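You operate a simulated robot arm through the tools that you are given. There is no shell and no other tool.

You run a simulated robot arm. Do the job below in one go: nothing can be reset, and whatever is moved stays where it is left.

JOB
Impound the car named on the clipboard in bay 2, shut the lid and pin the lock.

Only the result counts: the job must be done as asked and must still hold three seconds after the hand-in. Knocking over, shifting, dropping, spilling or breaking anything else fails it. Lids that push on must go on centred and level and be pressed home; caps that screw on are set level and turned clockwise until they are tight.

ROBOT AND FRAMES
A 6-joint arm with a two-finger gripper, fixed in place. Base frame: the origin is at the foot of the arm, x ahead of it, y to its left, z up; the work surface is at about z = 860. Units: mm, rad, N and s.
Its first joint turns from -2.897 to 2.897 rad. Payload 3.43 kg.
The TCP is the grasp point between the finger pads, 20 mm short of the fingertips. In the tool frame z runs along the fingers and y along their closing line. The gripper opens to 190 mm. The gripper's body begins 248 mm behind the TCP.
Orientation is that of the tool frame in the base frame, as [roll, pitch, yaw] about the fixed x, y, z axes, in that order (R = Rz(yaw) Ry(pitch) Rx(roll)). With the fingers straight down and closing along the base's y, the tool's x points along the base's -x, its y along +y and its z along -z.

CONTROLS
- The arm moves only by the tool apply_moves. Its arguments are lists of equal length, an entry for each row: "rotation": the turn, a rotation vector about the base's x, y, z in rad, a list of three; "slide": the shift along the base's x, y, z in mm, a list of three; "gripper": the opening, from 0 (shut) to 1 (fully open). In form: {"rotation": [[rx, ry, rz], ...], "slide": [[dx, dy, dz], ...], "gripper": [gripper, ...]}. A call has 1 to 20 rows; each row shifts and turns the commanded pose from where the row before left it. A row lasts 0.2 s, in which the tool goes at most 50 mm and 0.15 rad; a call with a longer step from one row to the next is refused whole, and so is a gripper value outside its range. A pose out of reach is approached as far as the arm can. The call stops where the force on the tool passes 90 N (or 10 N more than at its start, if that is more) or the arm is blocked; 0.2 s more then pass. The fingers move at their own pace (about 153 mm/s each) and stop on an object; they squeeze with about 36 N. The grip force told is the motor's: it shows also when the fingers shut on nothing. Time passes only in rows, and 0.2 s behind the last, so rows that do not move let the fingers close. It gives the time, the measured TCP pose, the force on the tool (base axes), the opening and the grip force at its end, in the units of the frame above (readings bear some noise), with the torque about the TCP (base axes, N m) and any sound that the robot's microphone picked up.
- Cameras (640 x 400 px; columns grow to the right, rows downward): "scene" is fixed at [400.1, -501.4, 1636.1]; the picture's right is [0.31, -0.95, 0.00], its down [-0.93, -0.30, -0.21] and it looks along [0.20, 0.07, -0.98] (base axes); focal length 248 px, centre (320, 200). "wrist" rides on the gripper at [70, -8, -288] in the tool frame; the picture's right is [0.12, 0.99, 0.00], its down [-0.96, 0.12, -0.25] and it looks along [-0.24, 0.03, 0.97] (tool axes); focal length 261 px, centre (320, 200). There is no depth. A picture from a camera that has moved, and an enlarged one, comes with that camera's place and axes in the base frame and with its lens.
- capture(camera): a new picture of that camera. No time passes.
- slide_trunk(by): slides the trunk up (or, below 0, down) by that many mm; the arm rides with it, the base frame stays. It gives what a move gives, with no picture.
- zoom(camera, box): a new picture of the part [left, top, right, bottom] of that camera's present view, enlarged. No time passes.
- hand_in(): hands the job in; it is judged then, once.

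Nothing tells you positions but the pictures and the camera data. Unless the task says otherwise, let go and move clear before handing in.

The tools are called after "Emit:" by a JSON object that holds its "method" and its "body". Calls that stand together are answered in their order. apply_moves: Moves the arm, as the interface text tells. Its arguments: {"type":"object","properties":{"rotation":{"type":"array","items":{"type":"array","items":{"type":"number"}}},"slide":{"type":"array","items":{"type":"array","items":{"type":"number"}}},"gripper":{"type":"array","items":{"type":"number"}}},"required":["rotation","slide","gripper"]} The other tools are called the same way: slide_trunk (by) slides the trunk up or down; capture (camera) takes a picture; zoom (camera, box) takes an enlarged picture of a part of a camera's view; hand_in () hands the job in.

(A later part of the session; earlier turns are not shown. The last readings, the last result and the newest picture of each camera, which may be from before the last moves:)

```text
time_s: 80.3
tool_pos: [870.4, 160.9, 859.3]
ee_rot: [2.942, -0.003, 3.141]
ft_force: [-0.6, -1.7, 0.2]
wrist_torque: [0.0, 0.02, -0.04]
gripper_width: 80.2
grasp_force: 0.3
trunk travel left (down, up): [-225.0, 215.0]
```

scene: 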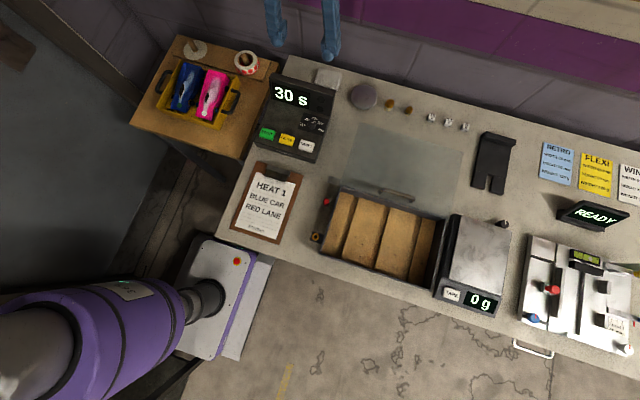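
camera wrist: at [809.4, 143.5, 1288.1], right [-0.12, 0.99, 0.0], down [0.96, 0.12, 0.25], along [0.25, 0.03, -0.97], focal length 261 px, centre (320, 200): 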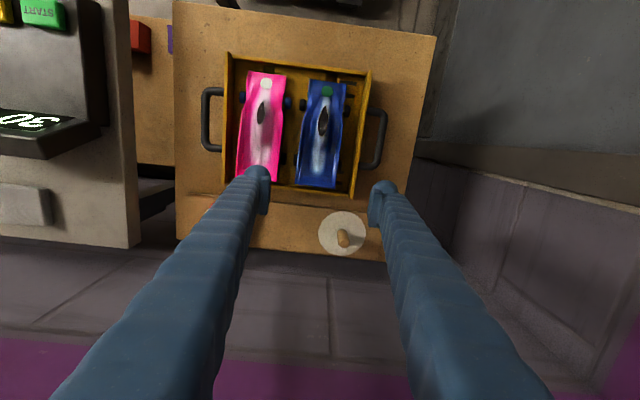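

Emit:
{"method": "apply_moves", "body": {"rotation": [[0, 0, 0], [0, 0, 0], [0, 0, 0], [0, 0, 0], [0, 0, 0], [0, 0, 0], [0, 0, 0]], "slide": [[0, 0, 0], [0, 0, 0], [0, -2, 0], [0, -2, 0], [0, -2, 0], [0, -2, 0], [0, 0, 0]], "gripper": [0.4, 0.385, 0.385, 0.385, 0.385, 0.385, 0.385]}}

Emit:
{"method": "zoom", "body": {"camera": "wrist", "box": [230, 90, 410, 230]}}

Emit:
{"method": "zoom", "body": {"camera": "scene", "box": [155, 55, 225, 125]}}

```text
time_s: 81.9
tool_pos: [871.4, 153.7, 859.6]
ee_rot: [2.942, -0.001, -3.141]
ft_force: [-0.1, 0.9, 0.2]
wrist_torque: [-0.02, -0.02, 0.02]
gripper_width: 73.4
grasp_force: 0.6
trunk travel left (down, up): [-225.0, 215.0]
```

```text
2.86 times, centred on (320, 160) of wrist
camera zoom: at [800.2, 88.5, 1139.7], right [-0.12, 0.97, 0.2], down [0.96, 0.06, 0.26], along [0.24, 0.22, -0.94], focal length 745 px, centre (320, 314)
```

zoom: 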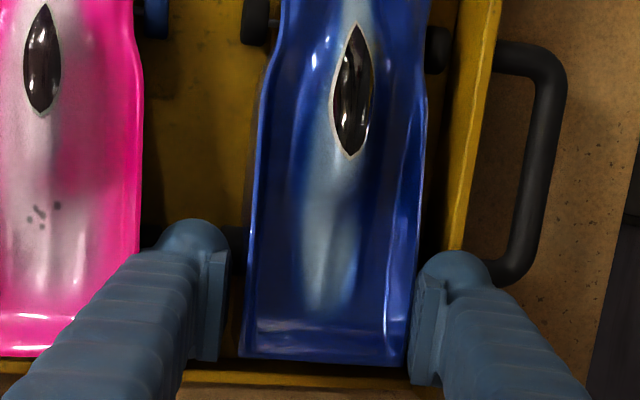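

```text
5.71 times, centred on (190, 90) of scene
camera zoom: at [400.1, -501.4, 1636.1], right [0.31, -0.95, 0.0], down [-0.93, -0.3, -0.21], along [0.2, 0.07, -0.98], focal length 1417 px, centre (1063, 829)
```

zoom: 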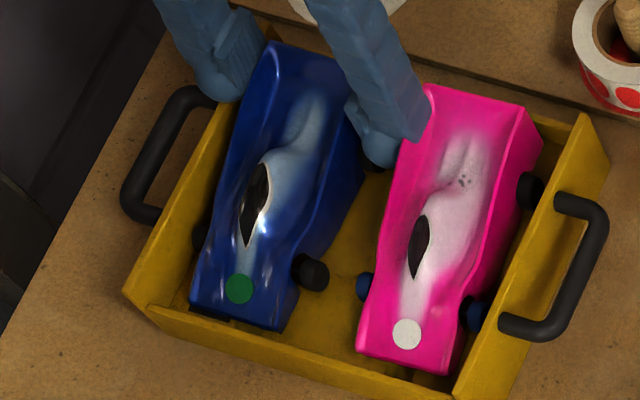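

Emit:
{"method": "apply_moves", "body": {"rotation": [[0, 0, 0], [0, 0, 0], [0, 0, 0], [0, 0, 0]], "slide": [[0, -0.5, -1.5], [0, -0.5, -1.5], [0, 0, 0], [0, 0, 0]], "gripper": [0.385, 0.385, 0.385, 0.385]}}

```text
time_s: 82.9
tool_pos: [870.5, 152.3, 858.0]
ee_rot: [2.94, 0.001, -3.141]
ft_force: [-1.1, -0.8, 10.4]
wrist_torque: [0.54, 0.02, 0.03]
gripper_width: 74.2
grasp_force: 0.7
trunk travel left (down, up): [-225.0, 215.0]
```

The +y finger is resting lightly on the rim, with the -y finger well down the car's side. I'll ease up about 1 mm, close and try a small lift.

Emit:
{"method": "apply_moves", "body": {"rotation": [[0, 0, 0], [0, 0, 0], [0, 0, 0], [0, 0, 0], [0, 0, 0]], "slide": [[0, 0, 1], [0, 0, 0], [0, 0, 0], [0, 0, 0], [0, 0, 0]], "gripper": [0.385, 0.37, 0.3, 0.3, 0.3]}}

Emit:
{"method": "zoom", "body": {"camera": "wrist", "box": [230, 90, 410, 230]}}

Emit:
{"method": "zoom", "body": {"camera": "scene", "box": [155, 55, 225, 125]}}

```text
time_s: 84.1
tool_pos: [870.7, 153.2, 860.6]
ee_rot: [2.941, 0.004, -3.14]
ft_force: [9.4, -1.5, 30.8]
wrist_torque: [-1.05, 0.46, 0.52]
gripper_width: 68.6
grasp_force: 35.8
trunk travel left (down, up): [-225.0, 215.0]
```

```text
2.86 times, centred on (320, 160) of wrist
camera zoom: at [799.2, 87.4, 1140.2], right [-0.12, 0.97, 0.2], down [0.96, 0.06, 0.27], along [0.25, 0.22, -0.94], focal length 745 px, centre (320, 314)
```

zoom: 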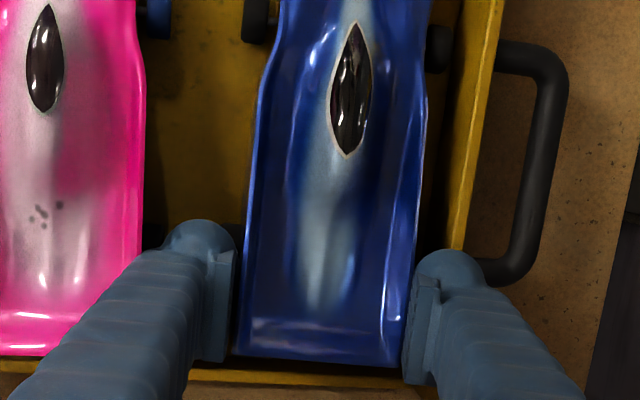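

```text
5.71 times, centred on (190, 90) of scene
camera zoom: at [400.1, -501.4, 1636.1], right [0.31, -0.95, 0.0], down [-0.93, -0.3, -0.21], along [0.2, 0.07, -0.98], focal length 1417 px, centre (1063, 829)
```

zoom: 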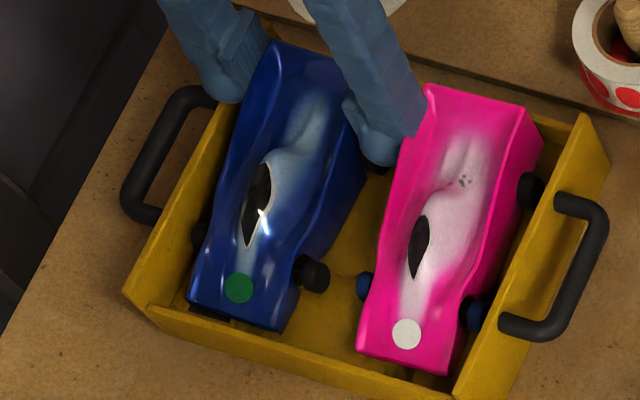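

The car is clamped at 68.6 mm with full force, and the tilted squeeze is rolling it into line with the pads. I'll lift gently.

Emit:
{"method": "apply_moves", "body": {"rotation": [[0, 0, 0], [0, 0, 0], [0, 0, 0], [0, 0, 0], [0, 0, 0]], "slide": [[0, 0, 2], [0, 0, 2], [0, 0, 2], [0, 0, 2], [0, 0, 0]], "gripper": [0.3, 0.3, 0.3, 0.3, 0.3]}}

Emit:
{"method": "zoom", "body": {"camera": "wrist", "box": [230, 90, 410, 230]}}

Emit:
{"method": "zoom", "body": {"camera": "scene", "box": [155, 55, 225, 125]}}

```text
time_s: 85.3
tool_pos: [870.3, 152.9, 864.8]
ee_rot: [2.941, -0.002, 3.139]
ft_force: [0.1, -0.2, -1.9]
wrist_torque: [0.01, -0.14, 0.02]
gripper_width: 67.9
grasp_force: 36.0
trunk travel left (down, up): [-225.0, 215.0]
```

```text
2.86 times, centred on (320, 160) of wrist
camera zoom: at [800.5, 88.1, 1145.3], right [-0.12, 0.97, 0.2], down [0.96, 0.06, 0.26], along [0.24, 0.22, -0.94], focal length 745 px, centre (320, 314)
```

zoom: 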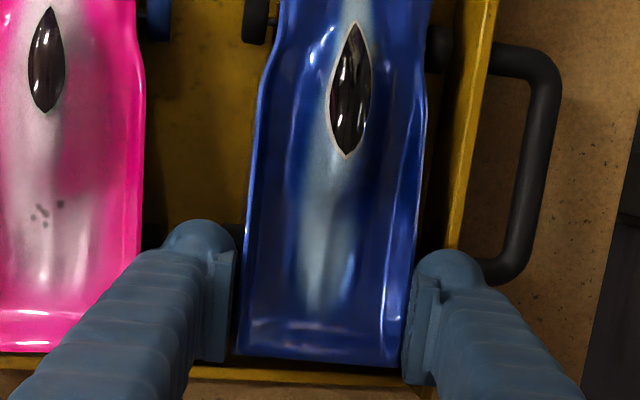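

```text
5.71 times, centred on (190, 90) of scene
camera zoom: at [400.1, -501.4, 1636.1], right [0.31, -0.95, 0.0], down [-0.93, -0.3, -0.21], along [0.2, 0.07, -0.98], focal length 1417 px, centre (1063, 829)
```

zoom: 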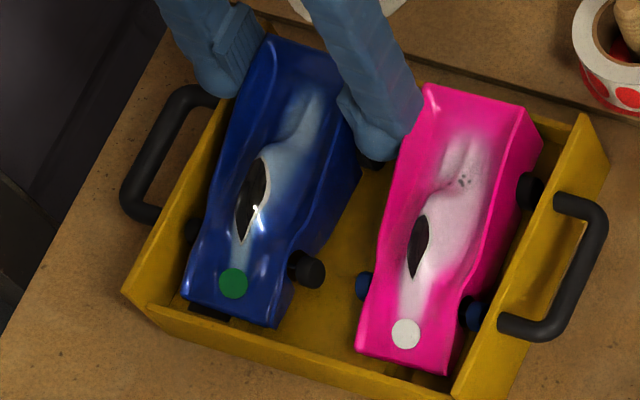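

The car is held (about 1.9 N on the tool, grip 36 N) and aligned. I'll keep lifting slowly, straight up.

Emit:
{"method": "apply_moves", "body": {"rotation": [[0, 0, 0], [0, 0, 0], [0, 0, 0], [0, 0, 0], [0, 0, 0], [0, 0, 0]], "slide": [[0, 0, 3], [0, 0, 4], [0, 0, 4], [0, 0, 4], [0, 0, 4], [0, 0, 0]], "gripper": [0.3, 0.3, 0.3, 0.3, 0.3, 0.3]}}

Emit:
{"method": "zoom", "body": {"camera": "scene", "box": [155, 55, 225, 125]}}

Emit:
{"method": "zoom", "body": {"camera": "wrist", "box": [200, 60, 440, 240]}}

```text
time_s: 86.7
tool_pos: [870.6, 152.2, 884.5]
ee_rot: [2.942, -0.002, -3.142]
ft_force: [-0.1, -0.5, -1.2]
wrist_torque: [-0.02, -0.1, 0.0]
gripper_width: 67.8
grasp_force: 36.1
trunk travel left (down, up): [-225.0, 215.0]
```

```text
5.71 times, centred on (190, 90) of scene
camera zoom: at [400.1, -501.4, 1636.1], right [0.31, -0.95, 0.0], down [-0.93, -0.3, -0.21], along [0.2, 0.07, -0.98], focal length 1417 px, centre (1063, 829)
```

zoom: 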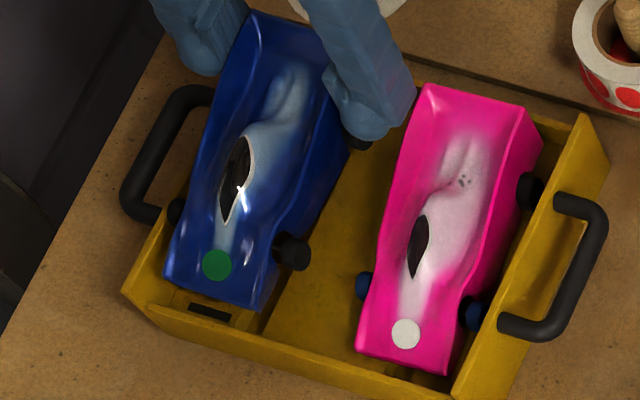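

```text
2.22 times, centred on (320, 150) of wrist
camera zoom: at [800.3, 87.2, 1164.6], right [-0.12, 0.97, 0.2], down [0.96, 0.06, 0.26], along [0.24, 0.22, -0.94], focal length 579 px, centre (320, 311)
```

zoom: 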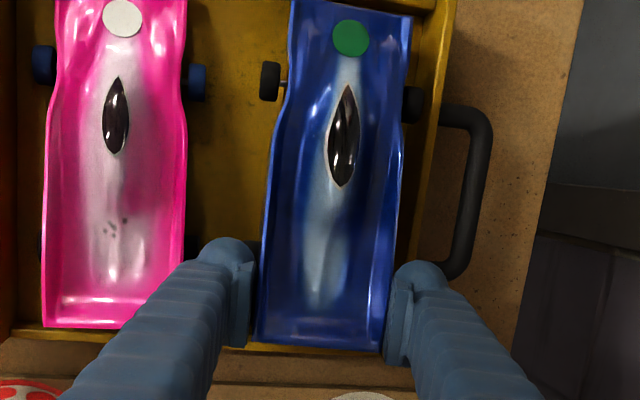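

The blue car is now off the floor and firmly held, rolled slightly with the gripper. I'll continue lifting well clear of the tray.

Emit:
{"method": "apply_moves", "body": {"rotation": [[0, 0, 0], [0, 0, 0], [0, 0, 0], [0, 0, 0], [0, 0, 0], [0, 0, 0], [0, 0, 0], [0, 0, 0], [0, 0, 0], [0, 0, 0], [0, 0, 0], [0, 0, 0], [0, 0, 0], [0, 0, 0], [0, 0, 0]], "slide": [[0, 0, 4], [0, 0, 6], [0, 0, 8], [0, 0, 10], [0, 0, 10], [0, 0, 12], [0, 0, 14], [0, 0, 16], [0, 0, 18], [0, 0, 18], [0, 0, 18], [0, 0, 18], [0, 0, 14], [0, 0, 8], [0, 0, 0]], "gripper": [0.3, 0.3, 0.3, 0.3, 0.3, 0.3, 0.3, 0.3, 0.3, 0.3, 0.3, 0.3, 0.3, 0.3, 0.3]}}

Emit:
{"method": "capture", "body": {"camera": "wrist"}}

Emit:
{"method": "capture", "body": {"camera": "scene"}}

Emit:
{"method": "zoom", "body": {"camera": "scene", "box": [155, 55, 225, 125]}}

```text
time_s: 89.9
tool_pos: [871.8, 152.4, 1060.1]
ee_rot: [2.943, 0.0, 3.141]
ft_force: [-0.3, -0.4, -2.2]
wrist_torque: [0.01, -0.11, 0.01]
gripper_width: 67.7
grasp_force: 35.9
trunk travel left (down, up): [-225.0, 215.0]
```

```text
taken
camera wrist: at [801.2, 87.6, 1338.7], right [-0.12, 0.97, 0.2], down [0.96, 0.06, 0.26], along [0.24, 0.22, -0.94], focal length 261 px, centre (320, 200)
```

wrist: 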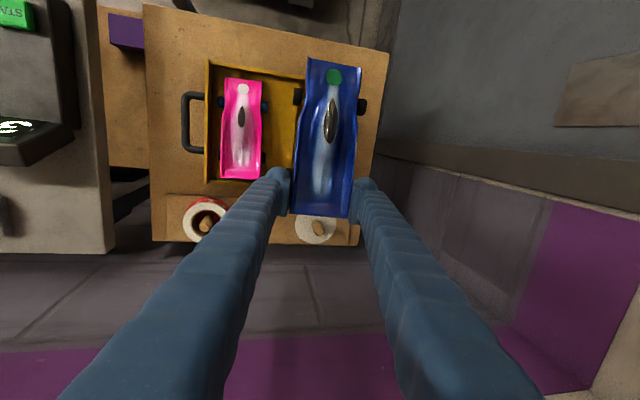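

```text
taken
```

scene: 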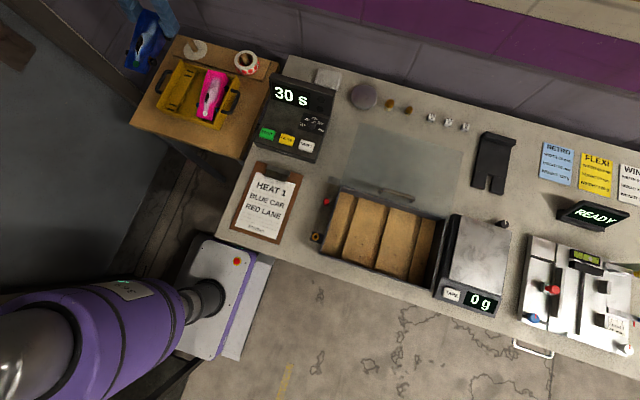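

```text
5.71 times, centred on (190, 90) of scene
camera zoom: at [400.1, -501.4, 1636.1], right [0.31, -0.95, 0.0], down [-0.93, -0.3, -0.21], along [0.2, 0.07, -0.98], focal length 1417 px, centre (1063, 829)
```

zoom: 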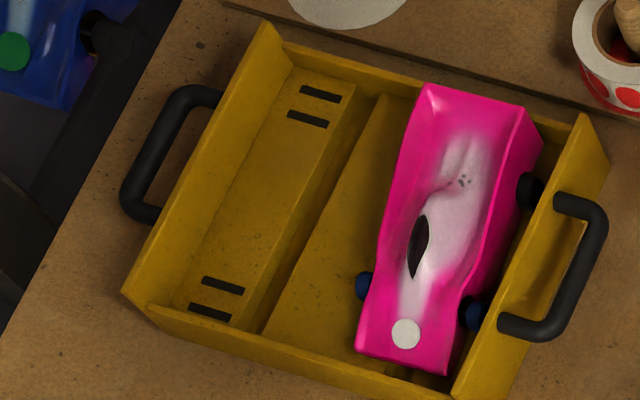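

The blue car is clear and pink remains in place. I'll level the gripper and check how the car sits in the fingers.

Emit:
{"method": "apply_moves", "body": {"rotation": [[-0.05, 0, 0], [-0.05, 0, 0], [-0.05, 0, 0], [-0.05, 0, 0], [0, 0, 0], [0, 0, 0]], "slide": [[0, 0, 0], [0, 0, 0], [0, 0, 0], [0, 0, 0], [0, 0, 0], [0, 0, 0]], "gripper": [0.3, 0.3, 0.3, 0.3, 0.3, 0.3]}}

Emit:
{"method": "capture", "body": {"camera": "wrist"}}

Emit:
{"method": "zoom", "body": {"camera": "scene", "box": [110, 0, 190, 80]}}

Emit:
{"method": "zoom", "body": {"camera": "wrist", "box": [240, 50, 400, 240]}}

```text
time_s: 91.3
tool_pos: [871.4, 151.3, 1057.8]
ee_rot: [3.141, -0.002, 3.141]
ft_force: [-0.1, -0.2, -1.5]
wrist_torque: [0.03, -0.07, -0.03]
gripper_width: 67.5
grasp_force: 36.0
trunk travel left (down, up): [-225.0, 215.0]
```

```text
taken
camera wrist: at [801.0, 143.7, 1346.2], right [-0.12, 0.99, 0.0], down [0.96, 0.12, 0.25], along [0.24, 0.03, -0.97], focal length 261 px, centre (320, 200)
```

wrist: 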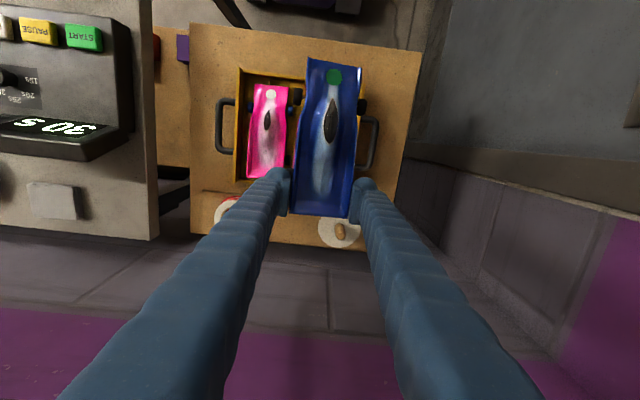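

```text
5.00 times, centred on (150, 40) of scene
camera zoom: at [400.1, -501.4, 1636.1], right [0.31, -0.95, 0.0], down [-0.93, -0.3, -0.21], along [0.2, 0.07, -0.98], focal length 1240 px, centre (1170, 1000)
```

zoom: 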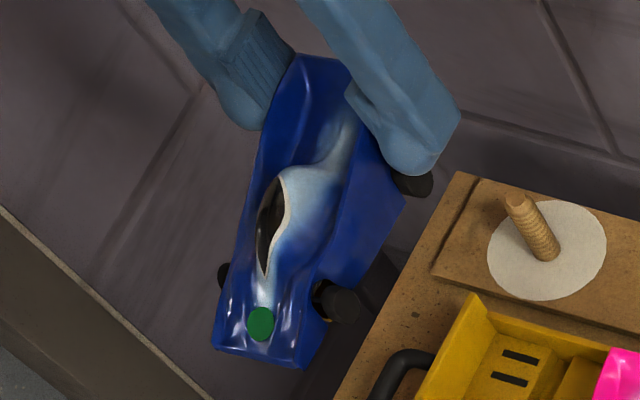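

```text
2.11 times, centred on (320, 145) of wrist
camera zoom: at [801.0, 143.7, 1346.2], right [-0.12, 0.99, 0.0], down [0.96, 0.12, 0.25], along [0.24, 0.03, -0.97], focal length 549 px, centre (320, 316)
```

zoom: 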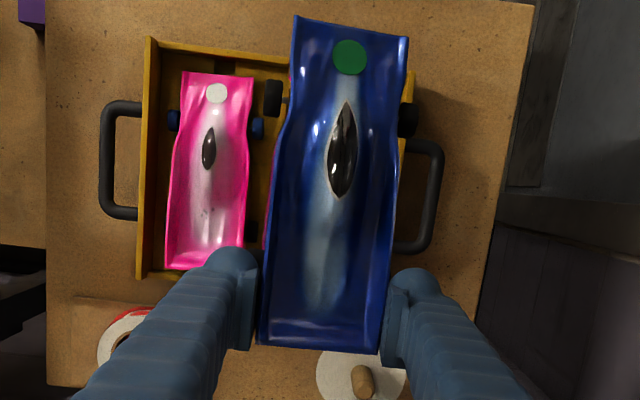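

The car hangs level, with its centre about 64 mm ahead of the grip. I'll carry it over to the case at a moderate speed.

Emit:
{"method": "apply_moves", "body": {"rotation": [[0, 0, 0], [0, 0, 0], [0, 0, 0], [0, 0, 0], [0, 0, 0], [0, 0, 0], [0, 0, 0], [0, 0, 0], [0, 0, 0], [0, 0, 0], [0, 0, 0], [0, 0, 0], [0, 0, 0], [0, 0, 0], [0, 0, 0], [0, 0, 0], [0, 0, 0], [0, 0, 0], [0, 0, 0], [0, 0, 0]], "slide": [[0, 0, 8], [0, 0, 12], [0, 0, 12], [-3, -8, 8], [-6, -16, 4], [-8, -22, 0], [-9, -25, 0], [-10, -27, 0], [-10, -27, 0], [-10, -27, 0], [-10, -27, 0], [-10, -27, 0], [-10, -27, 0], [-10, -27, 0], [-10, -27, 0], [-10, -27, 0], [-10, -27, 0], [-10, -27, 0], [-10, -27, 0], [-10, -27, 0]], "gripper": [0.3, 0.3, 0.3, 0.3, 0.3, 0.3, 0.3, 0.3, 0.3, 0.3, 0.3, 0.3, 0.3, 0.3, 0.3, 0.3, 0.3, 0.3, 0.3, 0.3]}}

Emit:
{"method": "capture", "body": {"camera": "wrist"}}

```text
time_s: 95.5
tool_pos: [714.8, -267.2, 1102.9]
ee_rot: [3.14, 0.002, -3.141]
ft_force: [-0.1, 0.0, -2.2]
wrist_torque: [0.04, -0.1, 0.0]
gripper_width: 67.9
grasp_force: 36.2
trunk travel left (down, up): [-225.0, 215.0]
```

```text
taken
camera wrist: at [644.2, -277.0, 1391.0], right [-0.12, 0.99, 0.0], down [0.96, 0.11, 0.25], along [0.24, 0.03, -0.97], focal length 261 px, centre (320, 200)
```

wrist: 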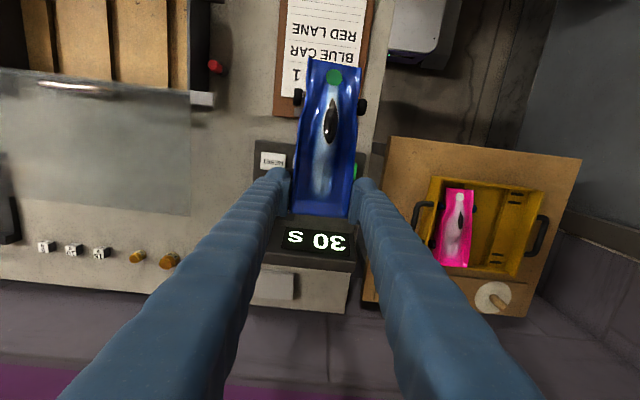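

Emit:
{"method": "apply_moves", "body": {"rotation": [[0, 0, 0], [0, 0, 0], [0, 0, 0], [0, 0, 0], [0, 0, 0], [0, 0, 0], [0, 0, 0], [0, 0, 0], [0, 0, 0], [0, 0, 0], [0, 0, 0], [0, 0, 0], [0, 0, 0], [0, 0, 0], [0, 0, 0], [0, 0, 0], [0, 0, 0], [0, 0, 0], [0, 0, 0]], "slide": [[-10, -27, 0], [-10, -27, 0], [-10, -27, 0], [-10, -27, 0], [-10, -27, 0], [-10, -27, 0], [-10, -27, 0], [-10, -27, 0], [-10, -27, 0], [-10, -27, 0], [-10, -27, 0], [-10, -27, 0], [-10, -27, 0], [-8, -20, 0], [-5, -12, 0], [-2, -5, 0], [0, 0, 0], [0, 0, 0], [0, 0, 0]], "gripper": [0.3, 0.3, 0.3, 0.3, 0.3, 0.3, 0.3, 0.3, 0.3, 0.3, 0.3, 0.3, 0.3, 0.3, 0.3, 0.3, 0.3, 0.3, 0.3]}}

Emit:
{"method": "capture", "body": {"camera": "wrist"}}

Emit:
{"method": "zoom", "body": {"camera": "wrist", "box": [200, 30, 440, 250]}}

Emit:
{"method": "capture", "body": {"camera": "scene"}}

```text
time_s: 99.5
tool_pos: [569.8, -657.9, 1103.0]
ee_rot: [-3.141, 0.0, -3.142]
ft_force: [0.9, -0.4, -1.9]
wrist_torque: [0.01, -0.09, 0.0]
gripper_width: 67.5
grasp_force: 35.6
trunk travel left (down, up): [-225.0, 215.0]
```

```text
taken
camera wrist: at [498.9, -665.8, 1390.5], right [-0.12, 0.99, 0.0], down [0.96, 0.12, 0.25], along [0.24, 0.03, -0.97], focal length 261 px, centre (320, 200)
```

wrist: 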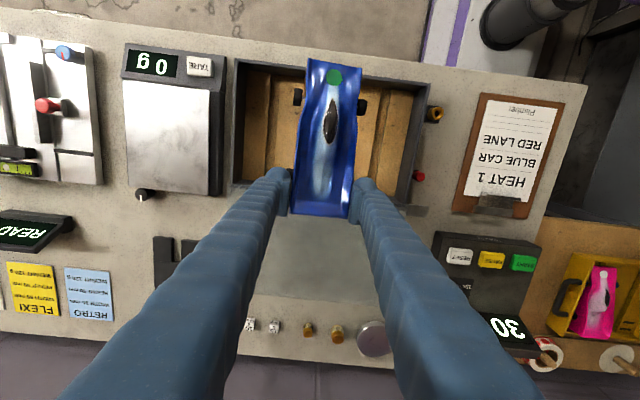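

```text
1.82 times, centred on (320, 140) of wrist
camera zoom: at [498.9, -665.8, 1390.5], right [-0.12, 0.99, 0.0], down [0.96, 0.12, 0.25], along [0.24, 0.03, -0.97], focal length 474 px, centre (320, 309)
```

zoom: 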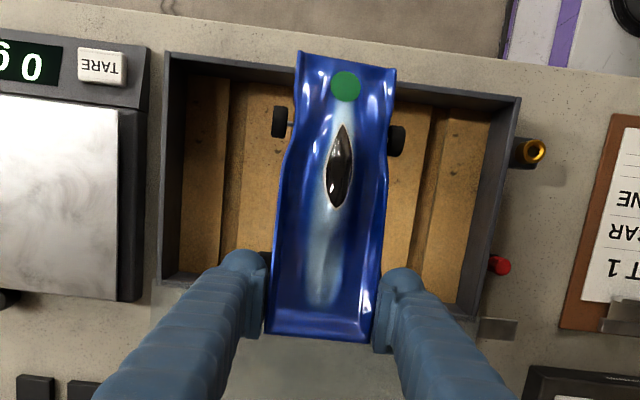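

```text
taken
```

scene: 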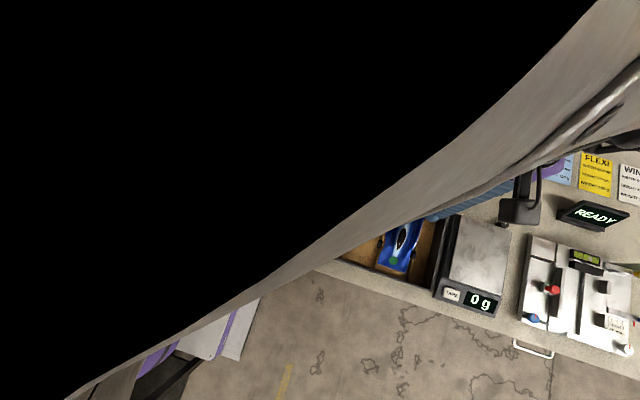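

The car is above bay 2. I'll shift 2.3 mm in +y and lower part way to check the alignment.

Emit:
{"method": "apply_moves", "body": {"rotation": [[0, 0, 0], [0, 0, 0], [0, 0, 0], [0, 0, 0], [0, 0, 0], [0, 0, 0], [0, 0, 0], [0, 0, 0]], "slide": [[0, 2.3, -10], [0, 0, -15], [0, 0, -20], [0, 0, -20], [0, 0, -20], [0, 0, -12], [0, 0, 0], [0, 0, 0]], "gripper": [0.3, 0.3, 0.3, 0.3, 0.3, 0.3, 0.3, 0.3]}}

Emit:
{"method": "capture", "body": {"camera": "wrist"}}

Emit:
{"method": "zoom", "body": {"camera": "wrist", "box": [200, 30, 440, 250]}}

Emit:
{"method": "zoom", "body": {"camera": "scene", "box": [340, 210, 460, 290]}}

```text
time_s: 101.3
tool_pos: [568.9, -655.2, 1006.4]
ee_rot: [-3.141, -0.002, -3.14]
ft_force: [-0.1, 0.5, -1.0]
wrist_torque: [0.03, -0.12, -0.01]
gripper_width: 67.6
grasp_force: 35.6
trunk travel left (down, up): [-225.0, 215.0]
```

```text
taken
camera wrist: at [498.5, -663.6, 1293.6], right [-0.12, 0.99, 0.0], down [0.96, 0.12, 0.25], along [0.24, 0.03, -0.97], focal length 261 px, centre (320, 200)
```

wrist: 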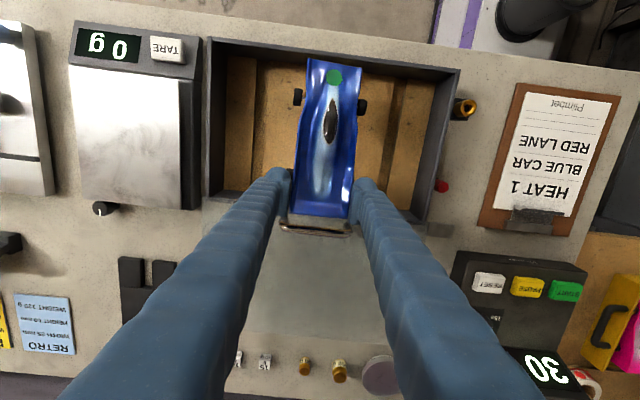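

```text
1.82 times, centred on (320, 140) of wrist
camera zoom: at [498.5, -663.6, 1293.6], right [-0.12, 0.99, 0.0], down [0.96, 0.12, 0.25], along [0.24, 0.03, -0.97], focal length 474 px, centre (320, 309)
```

zoom: 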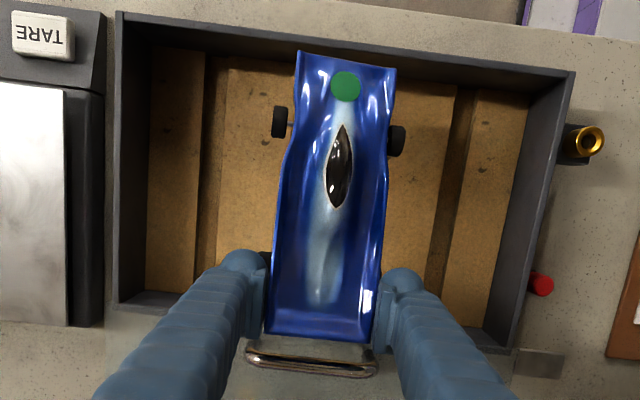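

```text
5.00 times, centred on (400, 250) of scene
camera zoom: at [400.1, -501.4, 1636.1], right [0.31, -0.95, 0.0], down [-0.93, -0.3, -0.21], along [0.2, 0.07, -0.98], focal length 1240 px, centre (-80, -50)
```

zoom: 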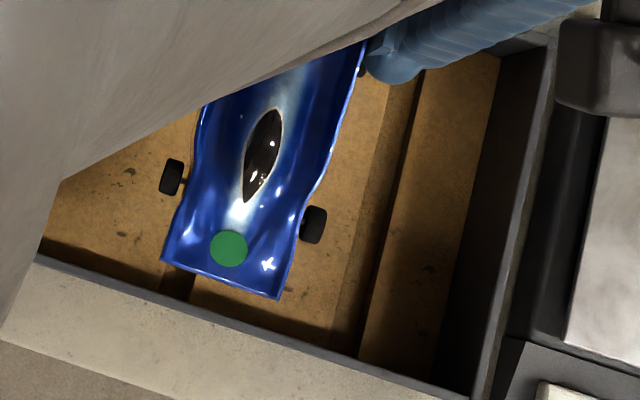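

Alignment looks good and the wheels are just above the wall tops. I'll lower slowly into bay 2 until the wheels touch.

Emit:
{"method": "apply_moves", "body": {"rotation": [[0, 0, 0], [0, 0, 0], [0, 0, 0], [0, 0, 0], [0, 0, 0], [0, 0, 0], [0, 0, 0], [0, 0, 0], [0, 0, 0]], "slide": [[0, 0, -6], [0, 0, -8], [0, 0, -8], [0, 0, -8], [0, 0, -8], [0, 0, -8], [0, 0, -8], [0, 0, -5], [0, 0, 0]], "gripper": [0.3, 0.3, 0.3, 0.3, 0.3, 0.3, 0.3, 0.3, 0.3]}}

Emit:
{"method": "zoom", "body": {"camera": "wrist", "box": [200, 30, 440, 250]}}

Emit:
{"method": "zoom", "body": {"camera": "scene", "box": [340, 210, 460, 290]}}

```text
time_s: 103.3
tool_pos: [569.6, -653.8, 945.6]
ee_rot: [3.14, -0.001, -3.141]
ft_force: [-0.4, 0.0, -1.2]
wrist_torque: [-0.01, -0.1, -0.02]
gripper_width: 67.8
grasp_force: 36.0
trunk travel left (down, up): [-225.0, 215.0]
```

```text
1.82 times, centred on (320, 140) of wrist
camera zoom: at [499.2, -663.7, 1234.6], right [-0.12, 0.99, 0.0], down [0.96, 0.12, 0.25], along [0.24, 0.03, -0.97], focal length 474 px, centre (320, 309)
```

zoom: 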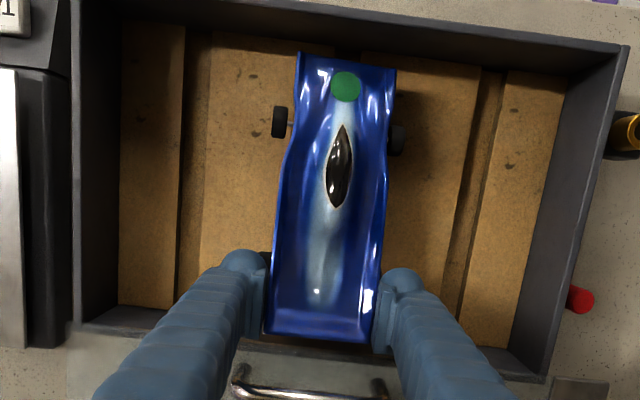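

```text
5.00 times, centred on (400, 250) of scene
camera zoom: at [400.1, -501.4, 1636.1], right [0.31, -0.95, 0.0], down [-0.93, -0.3, -0.21], along [0.2, 0.07, -0.98], focal length 1240 px, centre (-80, -50)
```

zoom: 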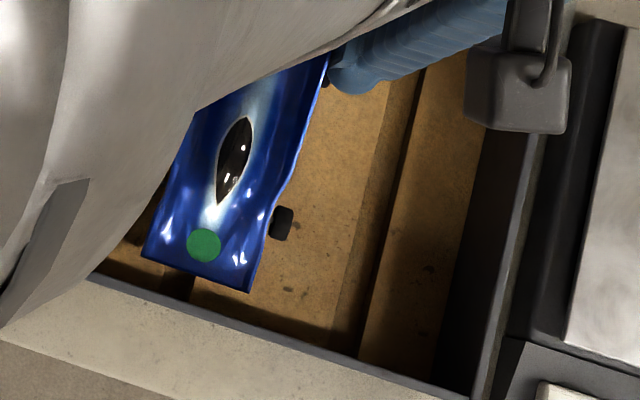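

Emit:
{"method": "apply_moves", "body": {"rotation": [[0, 0, 0], [0, 0, 0], [0, 0, 0], [0, 0, 0], [0, 0, 0]], "slide": [[0, -1, -2], [0, 0, -2], [0, 0, -2], [0, 0, -1], [0, 0, 0]], "gripper": [0.3, 0.3, 0.3, 0.3, 0.3]}}

```text
time_s: 104.5
tool_pos: [570.1, -655.4, 939.3]
ee_rot: [3.141, -0.001, -3.141]
ft_force: [-0.6, -0.2, -1.7]
wrist_torque: [0.02, -0.11, -0.02]
gripper_width: 67.3
grasp_force: 36.6
trunk travel left (down, up): [-225.0, 215.0]
```

Emit:
{"method": "apply_moves", "body": {"rotation": [[0, 0, 0], [0, 0, 0], [0, 0, 0], [0, 0, 0]], "slide": [[0, 0, -1.5], [0, 0, -1], [0, 0, -1], [0, 0, 0]], "gripper": [0.3, 0.3, 0.3, 0.3]}}

Emit:
{"method": "zoom", "body": {"camera": "scene", "box": [350, 220, 430, 280]}}

```text
time_s: 105.5
tool_pos: [569.4, -655.8, 936.1]
ee_rot: [-3.139, 0.0, 3.141]
ft_force: [0.0, 0.2, -1.0]
wrist_torque: [0.01, -0.11, -0.02]
gripper_width: 67.7
grasp_force: 36.3
trunk travel left (down, up): [-225.0, 215.0]
```

```text
6.67 times, centred on (390, 250) of scene
camera zoom: at [400.1, -501.4, 1636.1], right [0.31, -0.95, 0.0], down [-0.93, -0.3, -0.21], along [0.2, 0.07, -0.98], focal length 1653 px, centre (-147, -133)
```

zoom: 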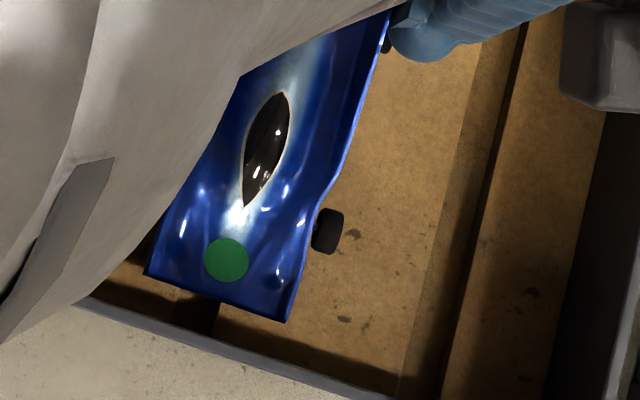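

Emit:
{"method": "apply_moves", "body": {"rotation": [[0, 0, 0], [0, 0, 0], [0, 0, 0], [0, 0, 0]], "slide": [[0, 0, -1], [0, 0, -1], [0, 0, -1], [0, 0, 0]], "gripper": [0.3, 0.3, 0.3, 0.3]}}

```text
time_s: 106.5
tool_pos: [569.8, -655.3, 933.7]
ee_rot: [3.141, 0.001, 3.141]
ft_force: [0.3, 0.2, -1.3]
wrist_torque: [0.0, -0.1, 0.02]
gripper_width: 67.4
grasp_force: 36.1
trunk travel left (down, up): [-225.0, 215.0]
```

Emit:
{"method": "apply_moves", "body": {"rotation": [[0, 0, 0], [0, 0, 0], [0, 0, 0], [0, 0, 0]], "slide": [[0, 0, -1], [0, 0, -1], [0, 0, -1], [0, 0, 0]], "gripper": [0.3, 0.3, 0.3, 0.3]}}

```text
time_s: 107.5
tool_pos: [569.8, -656.6, 930.4]
ee_rot: [-3.141, 0.0, 3.141]
ft_force: [-0.1, -1.1, -1.5]
wrist_torque: [-0.04, -0.06, -0.01]
gripper_width: 67.4
grasp_force: 36.3
trunk travel left (down, up): [-225.0, 215.0]
```

Emit:
{"method": "apply_moves", "body": {"rotation": [[0, 0, 0], [0, 0, 0], [0, 0, 0], [0, 0, 0]], "slide": [[0, 0, -1], [0, 0, -1], [0, 0, -1], [0, 0, 0]], "gripper": [0.3, 0.3, 0.3, 0.3]}}

Emit:
{"method": "zoom", "body": {"camera": "scene", "box": [350, 220, 430, 280]}}

Emit:
{"method": "zoom", "body": {"camera": "wrist", "box": [200, 30, 440, 250]}}

```text
time_s: 108.5
tool_pos: [569.2, -655.9, 927.2]
ee_rot: [3.142, -0.001, 3.14]
ft_force: [0.5, -0.7, -1.5]
wrist_torque: [0.0, -0.05, 0.0]
gripper_width: 67.6
grasp_force: 36.1
trunk travel left (down, up): [-225.0, 215.0]
```

```text
6.67 times, centred on (390, 250) of scene
camera zoom: at [400.1, -501.4, 1636.1], right [0.31, -0.95, 0.0], down [-0.93, -0.3, -0.21], along [0.2, 0.07, -0.98], focal length 1653 px, centre (-147, -133)
```

zoom: 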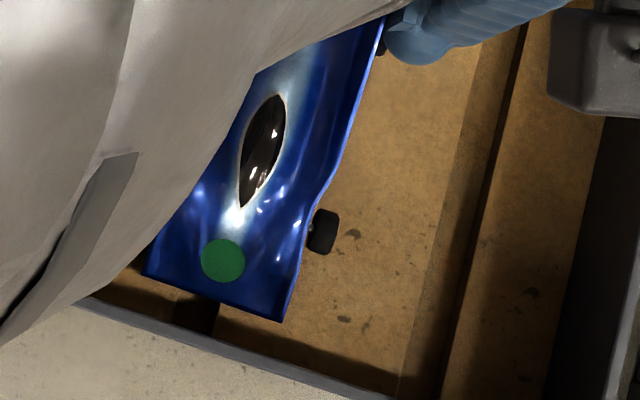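

```text
1.82 times, centred on (320, 140) of wrist
camera zoom: at [499.0, -664.5, 1214.8], right [-0.12, 0.99, 0.0], down [0.96, 0.12, 0.25], along [0.24, 0.03, -0.97], focal length 474 px, centre (320, 309)
```

zoom: 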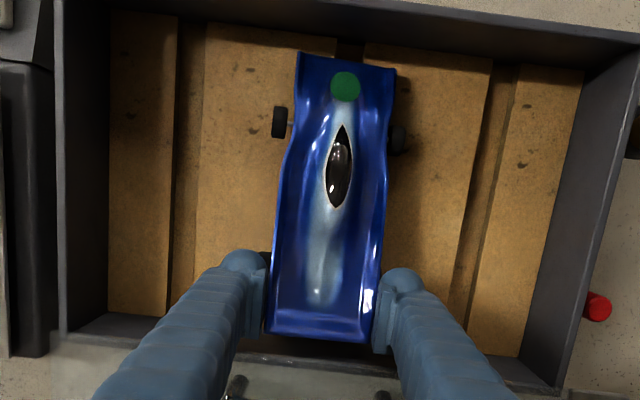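

Emit:
{"method": "apply_moves", "body": {"rotation": [[0, 0, 0], [0, 0, 0], [0, 0, 0], [0, 0, 0]], "slide": [[0, 0, -1], [0, 0, -1], [0, 0, 0], [0, 0, 0]], "gripper": [0.3, 0.3, 0.3, 0.3]}}

```text
time_s: 109.5
tool_pos: [570.4, -656.5, 924.8]
ee_rot: [3.141, -0.001, 3.14]
ft_force: [0.6, -0.5, -2.5]
wrist_torque: [0.0, -0.08, -0.01]
gripper_width: 67.5
grasp_force: 35.8
trunk travel left (down, up): [-225.0, 215.0]
```

Emit:
{"method": "apply_moves", "body": {"rotation": [[0, 0, 0], [0, 0, 0], [0, 0, 0], [0, 0, 0]], "slide": [[0, 0, -1], [0, 0, -1], [0, 0, 0], [0, 0, 0]], "gripper": [0.3, 0.3, 0.3, 0.3]}}

Emit:
{"method": "zoom", "body": {"camera": "scene", "box": [370, 225, 410, 265]}}

```text
time_s: 110.5
tool_pos: [569.2, -656.0, 924.4]
ee_rot: [-3.142, 0.0, -3.142]
ft_force: [-0.6, -0.5, -1.3]
wrist_torque: [0.0, -0.1, 0.03]
gripper_width: 67.8
grasp_force: 35.9
trunk travel left (down, up): [-225.0, 215.0]
```

```text
10.00 times, centred on (390, 245) of scene
camera zoom: at [400.1, -501.4, 1636.1], right [0.31, -0.95, 0.0], down [-0.93, -0.3, -0.21], along [0.2, 0.07, -0.98], focal length 2480 px, centre (-380, -250)
```

zoom: 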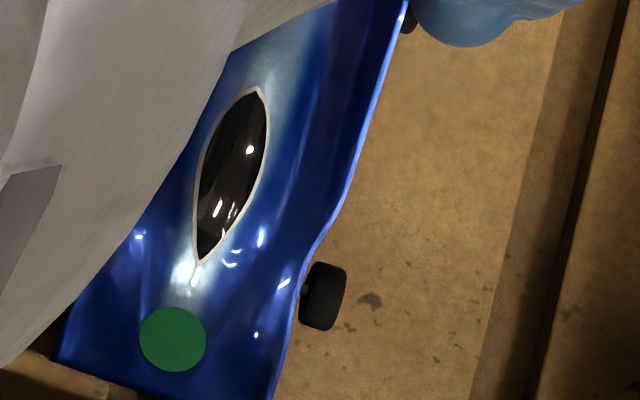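

Emit:
{"method": "apply_moves", "body": {"rotation": [[0, 0, 0], [0, 0, 0], [0, 0, 0], [0, 0, 0]], "slide": [[0, 0, -1], [0, 0, -1], [0, 0, 0], [0, 0, 0]], "gripper": [0.3, 0.3, 0.3, 0.3]}}

```text
time_s: 111.5
tool_pos: [569.3, -656.8, 922.3]
ee_rot: [-3.141, 0.0, -3.141]
ft_force: [2.3, 0.1, 12.1]
wrist_torque: [0.41, 0.0, -0.07]
gripper_width: 67.5
grasp_force: 35.9
trunk travel left (down, up): [-225.0, 215.0]
```

The wheels have touched the bay floor. I'll ease up slightly and release.

Emit:
{"method": "apply_moves", "body": {"rotation": [[0, 0, 0], [0, 0, 0], [0, 0, 0], [0, 0, 0], [0, 0, 0], [0, 0, 0]], "slide": [[0, 0, 0.8], [0, 0, 0], [0, 0, 0], [0, 0, 0], [0, 0, 0], [0, 0, 0]], "gripper": [0.3, 0.355, 0.37, 0.39, 0.42, 0.42]}}

Emit:
{"method": "zoom", "body": {"camera": "wrist", "box": [200, 30, 440, 250]}}

Emit:
{"method": "zoom", "body": {"camera": "scene", "box": [350, 220, 430, 280]}}

```text
time_s: 112.9
tool_pos: [571.5, -656.9, 922.4]
ee_rot: [3.14, 0.0, -3.141]
ft_force: [0.5, -0.6, -1.1]
wrist_torque: [-0.01, -0.02, 0.01]
gripper_width: 79.8
grasp_force: 0.0
trunk travel left (down, up): [-225.0, 215.0]
```

```text
1.82 times, centred on (320, 140) of wrist
camera zoom: at [499.5, -665.1, 1209.8], right [-0.12, 0.99, 0.0], down [0.96, 0.12, 0.25], along [0.24, 0.03, -0.97], focal length 474 px, centre (320, 309)
```

zoom: 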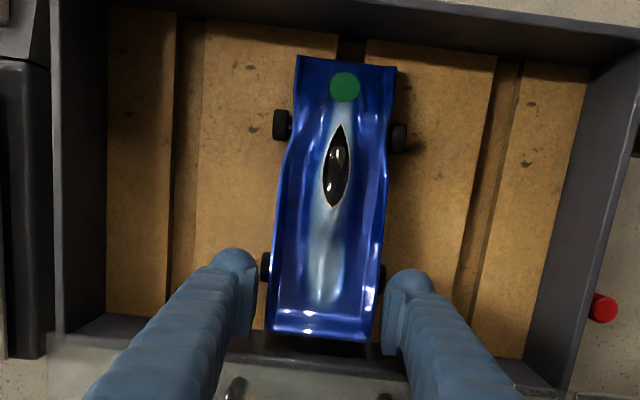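

```text
6.67 times, centred on (390, 250) of scene
camera zoom: at [400.1, -501.4, 1636.1], right [0.31, -0.95, 0.0], down [-0.93, -0.3, -0.21], along [0.2, 0.07, -0.98], focal length 1653 px, centre (-147, -133)
```

zoom: 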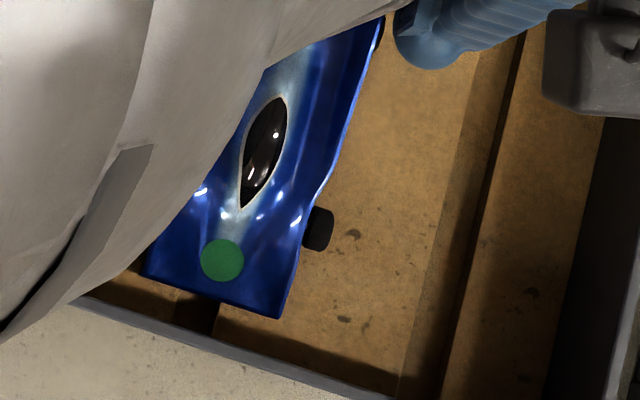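

The car is down in bay 2, straddling the slot. I'll raise the fingers straight up and check.

Emit:
{"method": "apply_moves", "body": {"rotation": [[0, 0, 0], [0, 0, 0], [0, 0, 0], [0, 0, 0], [0, 0, 0], [0, 0, 0], [0, 0, 0], [0, 0, 0], [0, 0, 0]], "slide": [[0, 0, 5], [0, 0, 10], [0, 0, 20], [0, 0, 30], [0, 0, 40], [0, 0, 40], [0, 0, 40], [0, 0, 0], [0, 0, 0]], "gripper": [0.43, 0.43, 0.43, 0.43, 0.43, 0.43, 0.43, 0.43, 0.43]}}

Emit:
{"method": "capture", "body": {"camera": "wrist"}}

Emit:
{"method": "zoom", "body": {"camera": "wrist", "box": [220, 50, 460, 230]}}

```text
time_s: 114.9
tool_pos: [568.3, -656.4, 1106.9]
ee_rot: [-3.141, 0.0, 3.141]
ft_force: [-0.2, -0.6, -0.5]
wrist_torque: [0.03, -0.04, 0.01]
gripper_width: 81.8
grasp_force: 0.1
trunk travel left (down, up): [-225.0, 215.0]
```

```text
taken
camera wrist: at [497.4, -664.4, 1394.2], right [-0.12, 0.99, 0.0], down [0.96, 0.12, 0.25], along [0.25, 0.03, -0.97], focal length 261 px, centre (320, 200)
```

wrist: 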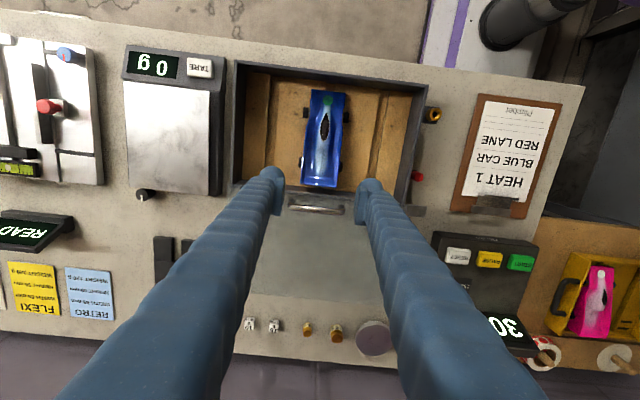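

```text
2.22 times, centred on (340, 140) of wrist
camera zoom: at [497.4, -664.4, 1394.2], right [-0.12, 0.99, 0.0], down [0.96, 0.12, 0.25], along [0.25, 0.03, -0.97], focal length 579 px, centre (276, 333)
```

zoom: 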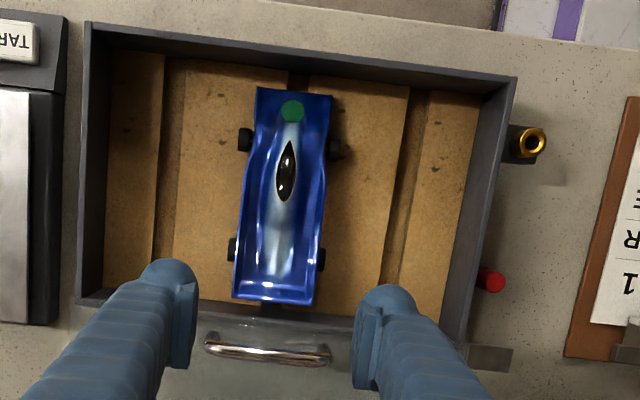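

The blue car stands neatly in bay 2. Now I'll turn the gripper to close along x and go above the lid handle.

Emit:
{"method": "apply_moves", "body": {"rotation": [[0, 0, -0.1428], [0, 0, -0.1428], [0, 0, -0.1428], [0, 0, -0.1428], [0, 0, -0.1428], [0, 0, -0.1428], [0, 0, -0.1428], [0, 0, -0.1428], [0, 0, -0.1428], [0, 0, -0.1428], [0, 0, -0.1428], [0, 0, 0], [0, 0, 0]], "slide": [[5, 0, 0], [5, 0, 0], [5, 0, 0], [5, 0, 0], [5, 0, 0], [5, 0, 0], [5, 0, 0], [5, 0, 0], [5, 0, 0], [5, 0, 0], [4, 2, 0], [0, 0, 0], [0, 0, 0]], "gripper": [0.43, 0.43, 0.43, 0.43, 0.43, 0.43, 0.43, 0.43, 0.3, 0.3, 0.3, 0.3, 0.3]}}

Emit:
{"method": "capture", "body": {"camera": "wrist"}}

Emit:
{"method": "zoom", "body": {"camera": "wrist", "box": [260, 100, 400, 230]}}

```text
time_s: 117.7
tool_pos: [624.7, -653.4, 1106.8]
ee_rot: [-3.141, 0.0, 1.571]
ft_force: [0.1, 0.0, 0.2]
wrist_torque: [-0.02, 0.02, -0.03]
gripper_width: 57.0
grasp_force: 0.0
trunk travel left (down, up): [-225.0, 215.0]
```

```text
taken
camera wrist: at [614.9, -583.3, 1394.7], right [0.99, 0.12, 0.0], down [0.12, -0.96, 0.25], along [0.03, -0.25, -0.97], focal length 261 px, centre (320, 200)
```

wrist: 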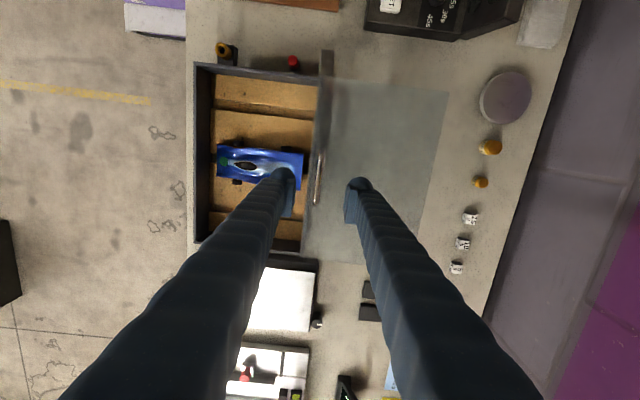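

```text
3.08 times, centred on (330, 165) of wrist
camera zoom: at [614.9, -583.3, 1394.7], right [0.99, 0.12, 0.0], down [0.12, -0.96, 0.25], along [0.03, -0.25, -0.97], focal length 802 px, centre (289, 308)
```

zoom: 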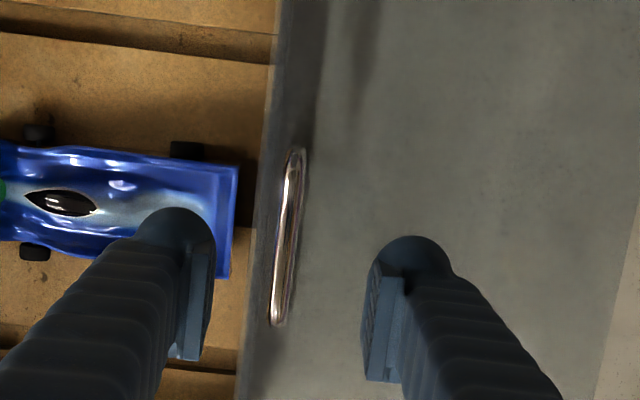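

The bar is at about x ≈ 622.5, between the fingers. I'll descend, grip the bar and slide the lid shut in -x.

Emit:
{"method": "apply_moves", "body": {"rotation": [[0, 0, 0], [0, 0, 0], [0, 0, 0], [0, 0, 0], [0, 0, 0], [0, 0, 0]], "slide": [[-0.5, 0, -40], [0, 0, -40], [0, 0, -35], [0, 0, -15], [0, 0, 0], [0, 0, 0]], "gripper": [0.3, 0.3, 0.3, 0.3, 0.3, 0.3]}}

Emit:
{"method": "zoom", "body": {"camera": "wrist", "box": [240, 100, 400, 240]}}

```text
time_s: 119.1
tool_pos: [622.3, -652.8, 976.5]
ee_rot: [3.14, -0.001, 1.569]
ft_force: [-0.6, -0.5, 0.1]
wrist_torque: [-0.01, 0.02, -0.01]
gripper_width: 57.1
grasp_force: 0.0
trunk travel left (down, up): [-225.0, 215.0]
```

```text
2.86 times, centred on (320, 170) of wrist
camera zoom: at [614.3, -583.1, 1263.5], right [0.99, 0.12, 0.0], down [0.12, -0.96, 0.25], along [0.03, -0.25, -0.97], focal length 745 px, centre (320, 286)
```

zoom: 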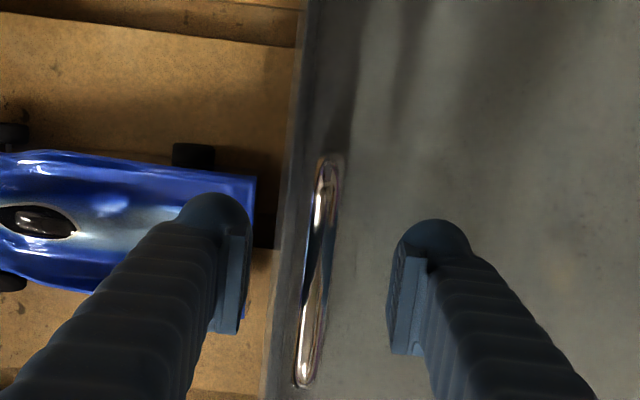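

Emit:
{"method": "apply_moves", "body": {"rotation": [[0, 0, 0], [0, 0, 0], [0, 0, 0], [0, 0, 0], [0, 0, 0], [0, 0, 0], [0, 0, 0], [0, 0, 0]], "slide": [[0, 0, 0], [0, 0, 0], [0, 0, 0], [-5, 0, 0], [-8, 0, 0], [-8, 0, 0], [-8, 0, 0], [0, 0, 0]], "gripper": [0, 0, 0, 0, 0, 0, 0, 0]}}

Emit:
{"method": "zoom", "body": {"camera": "wrist", "box": [160, 0, 400, 240]}}

```text
time_s: 120.9
tool_pos: [594.7, -653.7, 977.5]
ee_rot: [-3.139, -0.003, 1.569]
ft_force: [-0.5, -2.0, -13.8]
wrist_torque: [0.05, 0.01, -0.03]
gripper_width: 8.7
grasp_force: 42.9
trunk travel left (down, up): [-225.0, 215.0]
```

```text
1.67 times, centred on (280, 120) of wrist
camera zoom: at [585.7, -583.7, 1263.4], right [0.99, 0.12, 0.0], down [0.12, -0.96, 0.25], along [0.03, -0.24, -0.97], focal length 434 px, centre (387, 333)
```

zoom: 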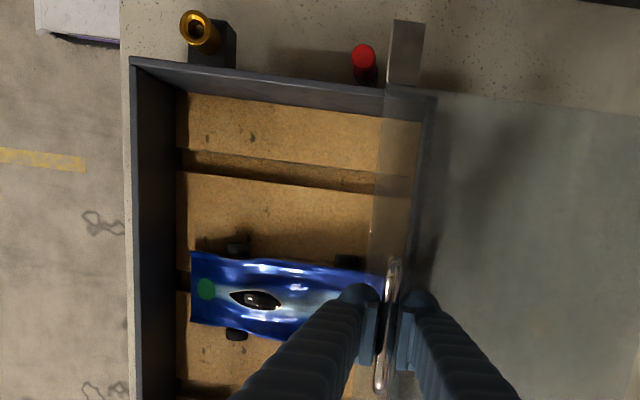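

The lid slides with the bar. I'll relax the slight upward pull and keep closing.

Emit:
{"method": "apply_moves", "body": {"rotation": [[0, 0, 0], [0, 0, 0], [0, 0, 0], [0, 0, 0], [0, 0, 0], [0, 0, 0], [0, 0, 0], [0, 0, 0], [0, 0, 0], [0, 0, 0], [0, 0, 0]], "slide": [[-5, 0, -1], [-10, 0, 0], [-10, 0, 0], [-10, 0, 0], [-10, 0, 0], [-10, 0, 0], [-10, 0, 0], [-10, 0, 0], [-10, 0, 0], [-5, 0, 0], [0, 0, 0]], "gripper": [0, 0, 0, 0, 0, 0, 0, 0, 0, 0, 0]}}

Emit:
{"method": "zoom", "body": {"camera": "wrist", "box": [200, 0, 440, 240]}}

```text
time_s: 123.3
tool_pos: [503.4, -653.4, 975.8]
ee_rot: [-3.14, -0.002, 1.571]
ft_force: [0.3, 8.2, -23.9]
wrist_torque: [0.29, 0.01, -0.01]
gripper_width: 8.7
grasp_force: 42.4
trunk travel left (down, up): [-225.0, 215.0]
```

```text
1.67 times, centred on (320, 120) of wrist
camera zoom: at [496.0, -583.7, 1263.3], right [0.99, 0.12, 0.0], down [0.12, -0.96, 0.25], along [0.03, -0.24, -0.97], focal length 434 px, centre (320, 333)
```

zoom: 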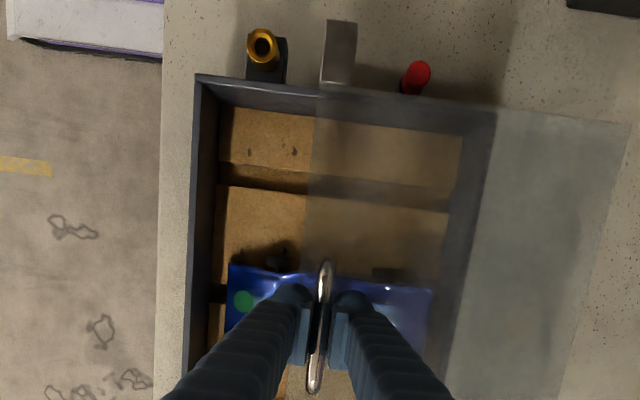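

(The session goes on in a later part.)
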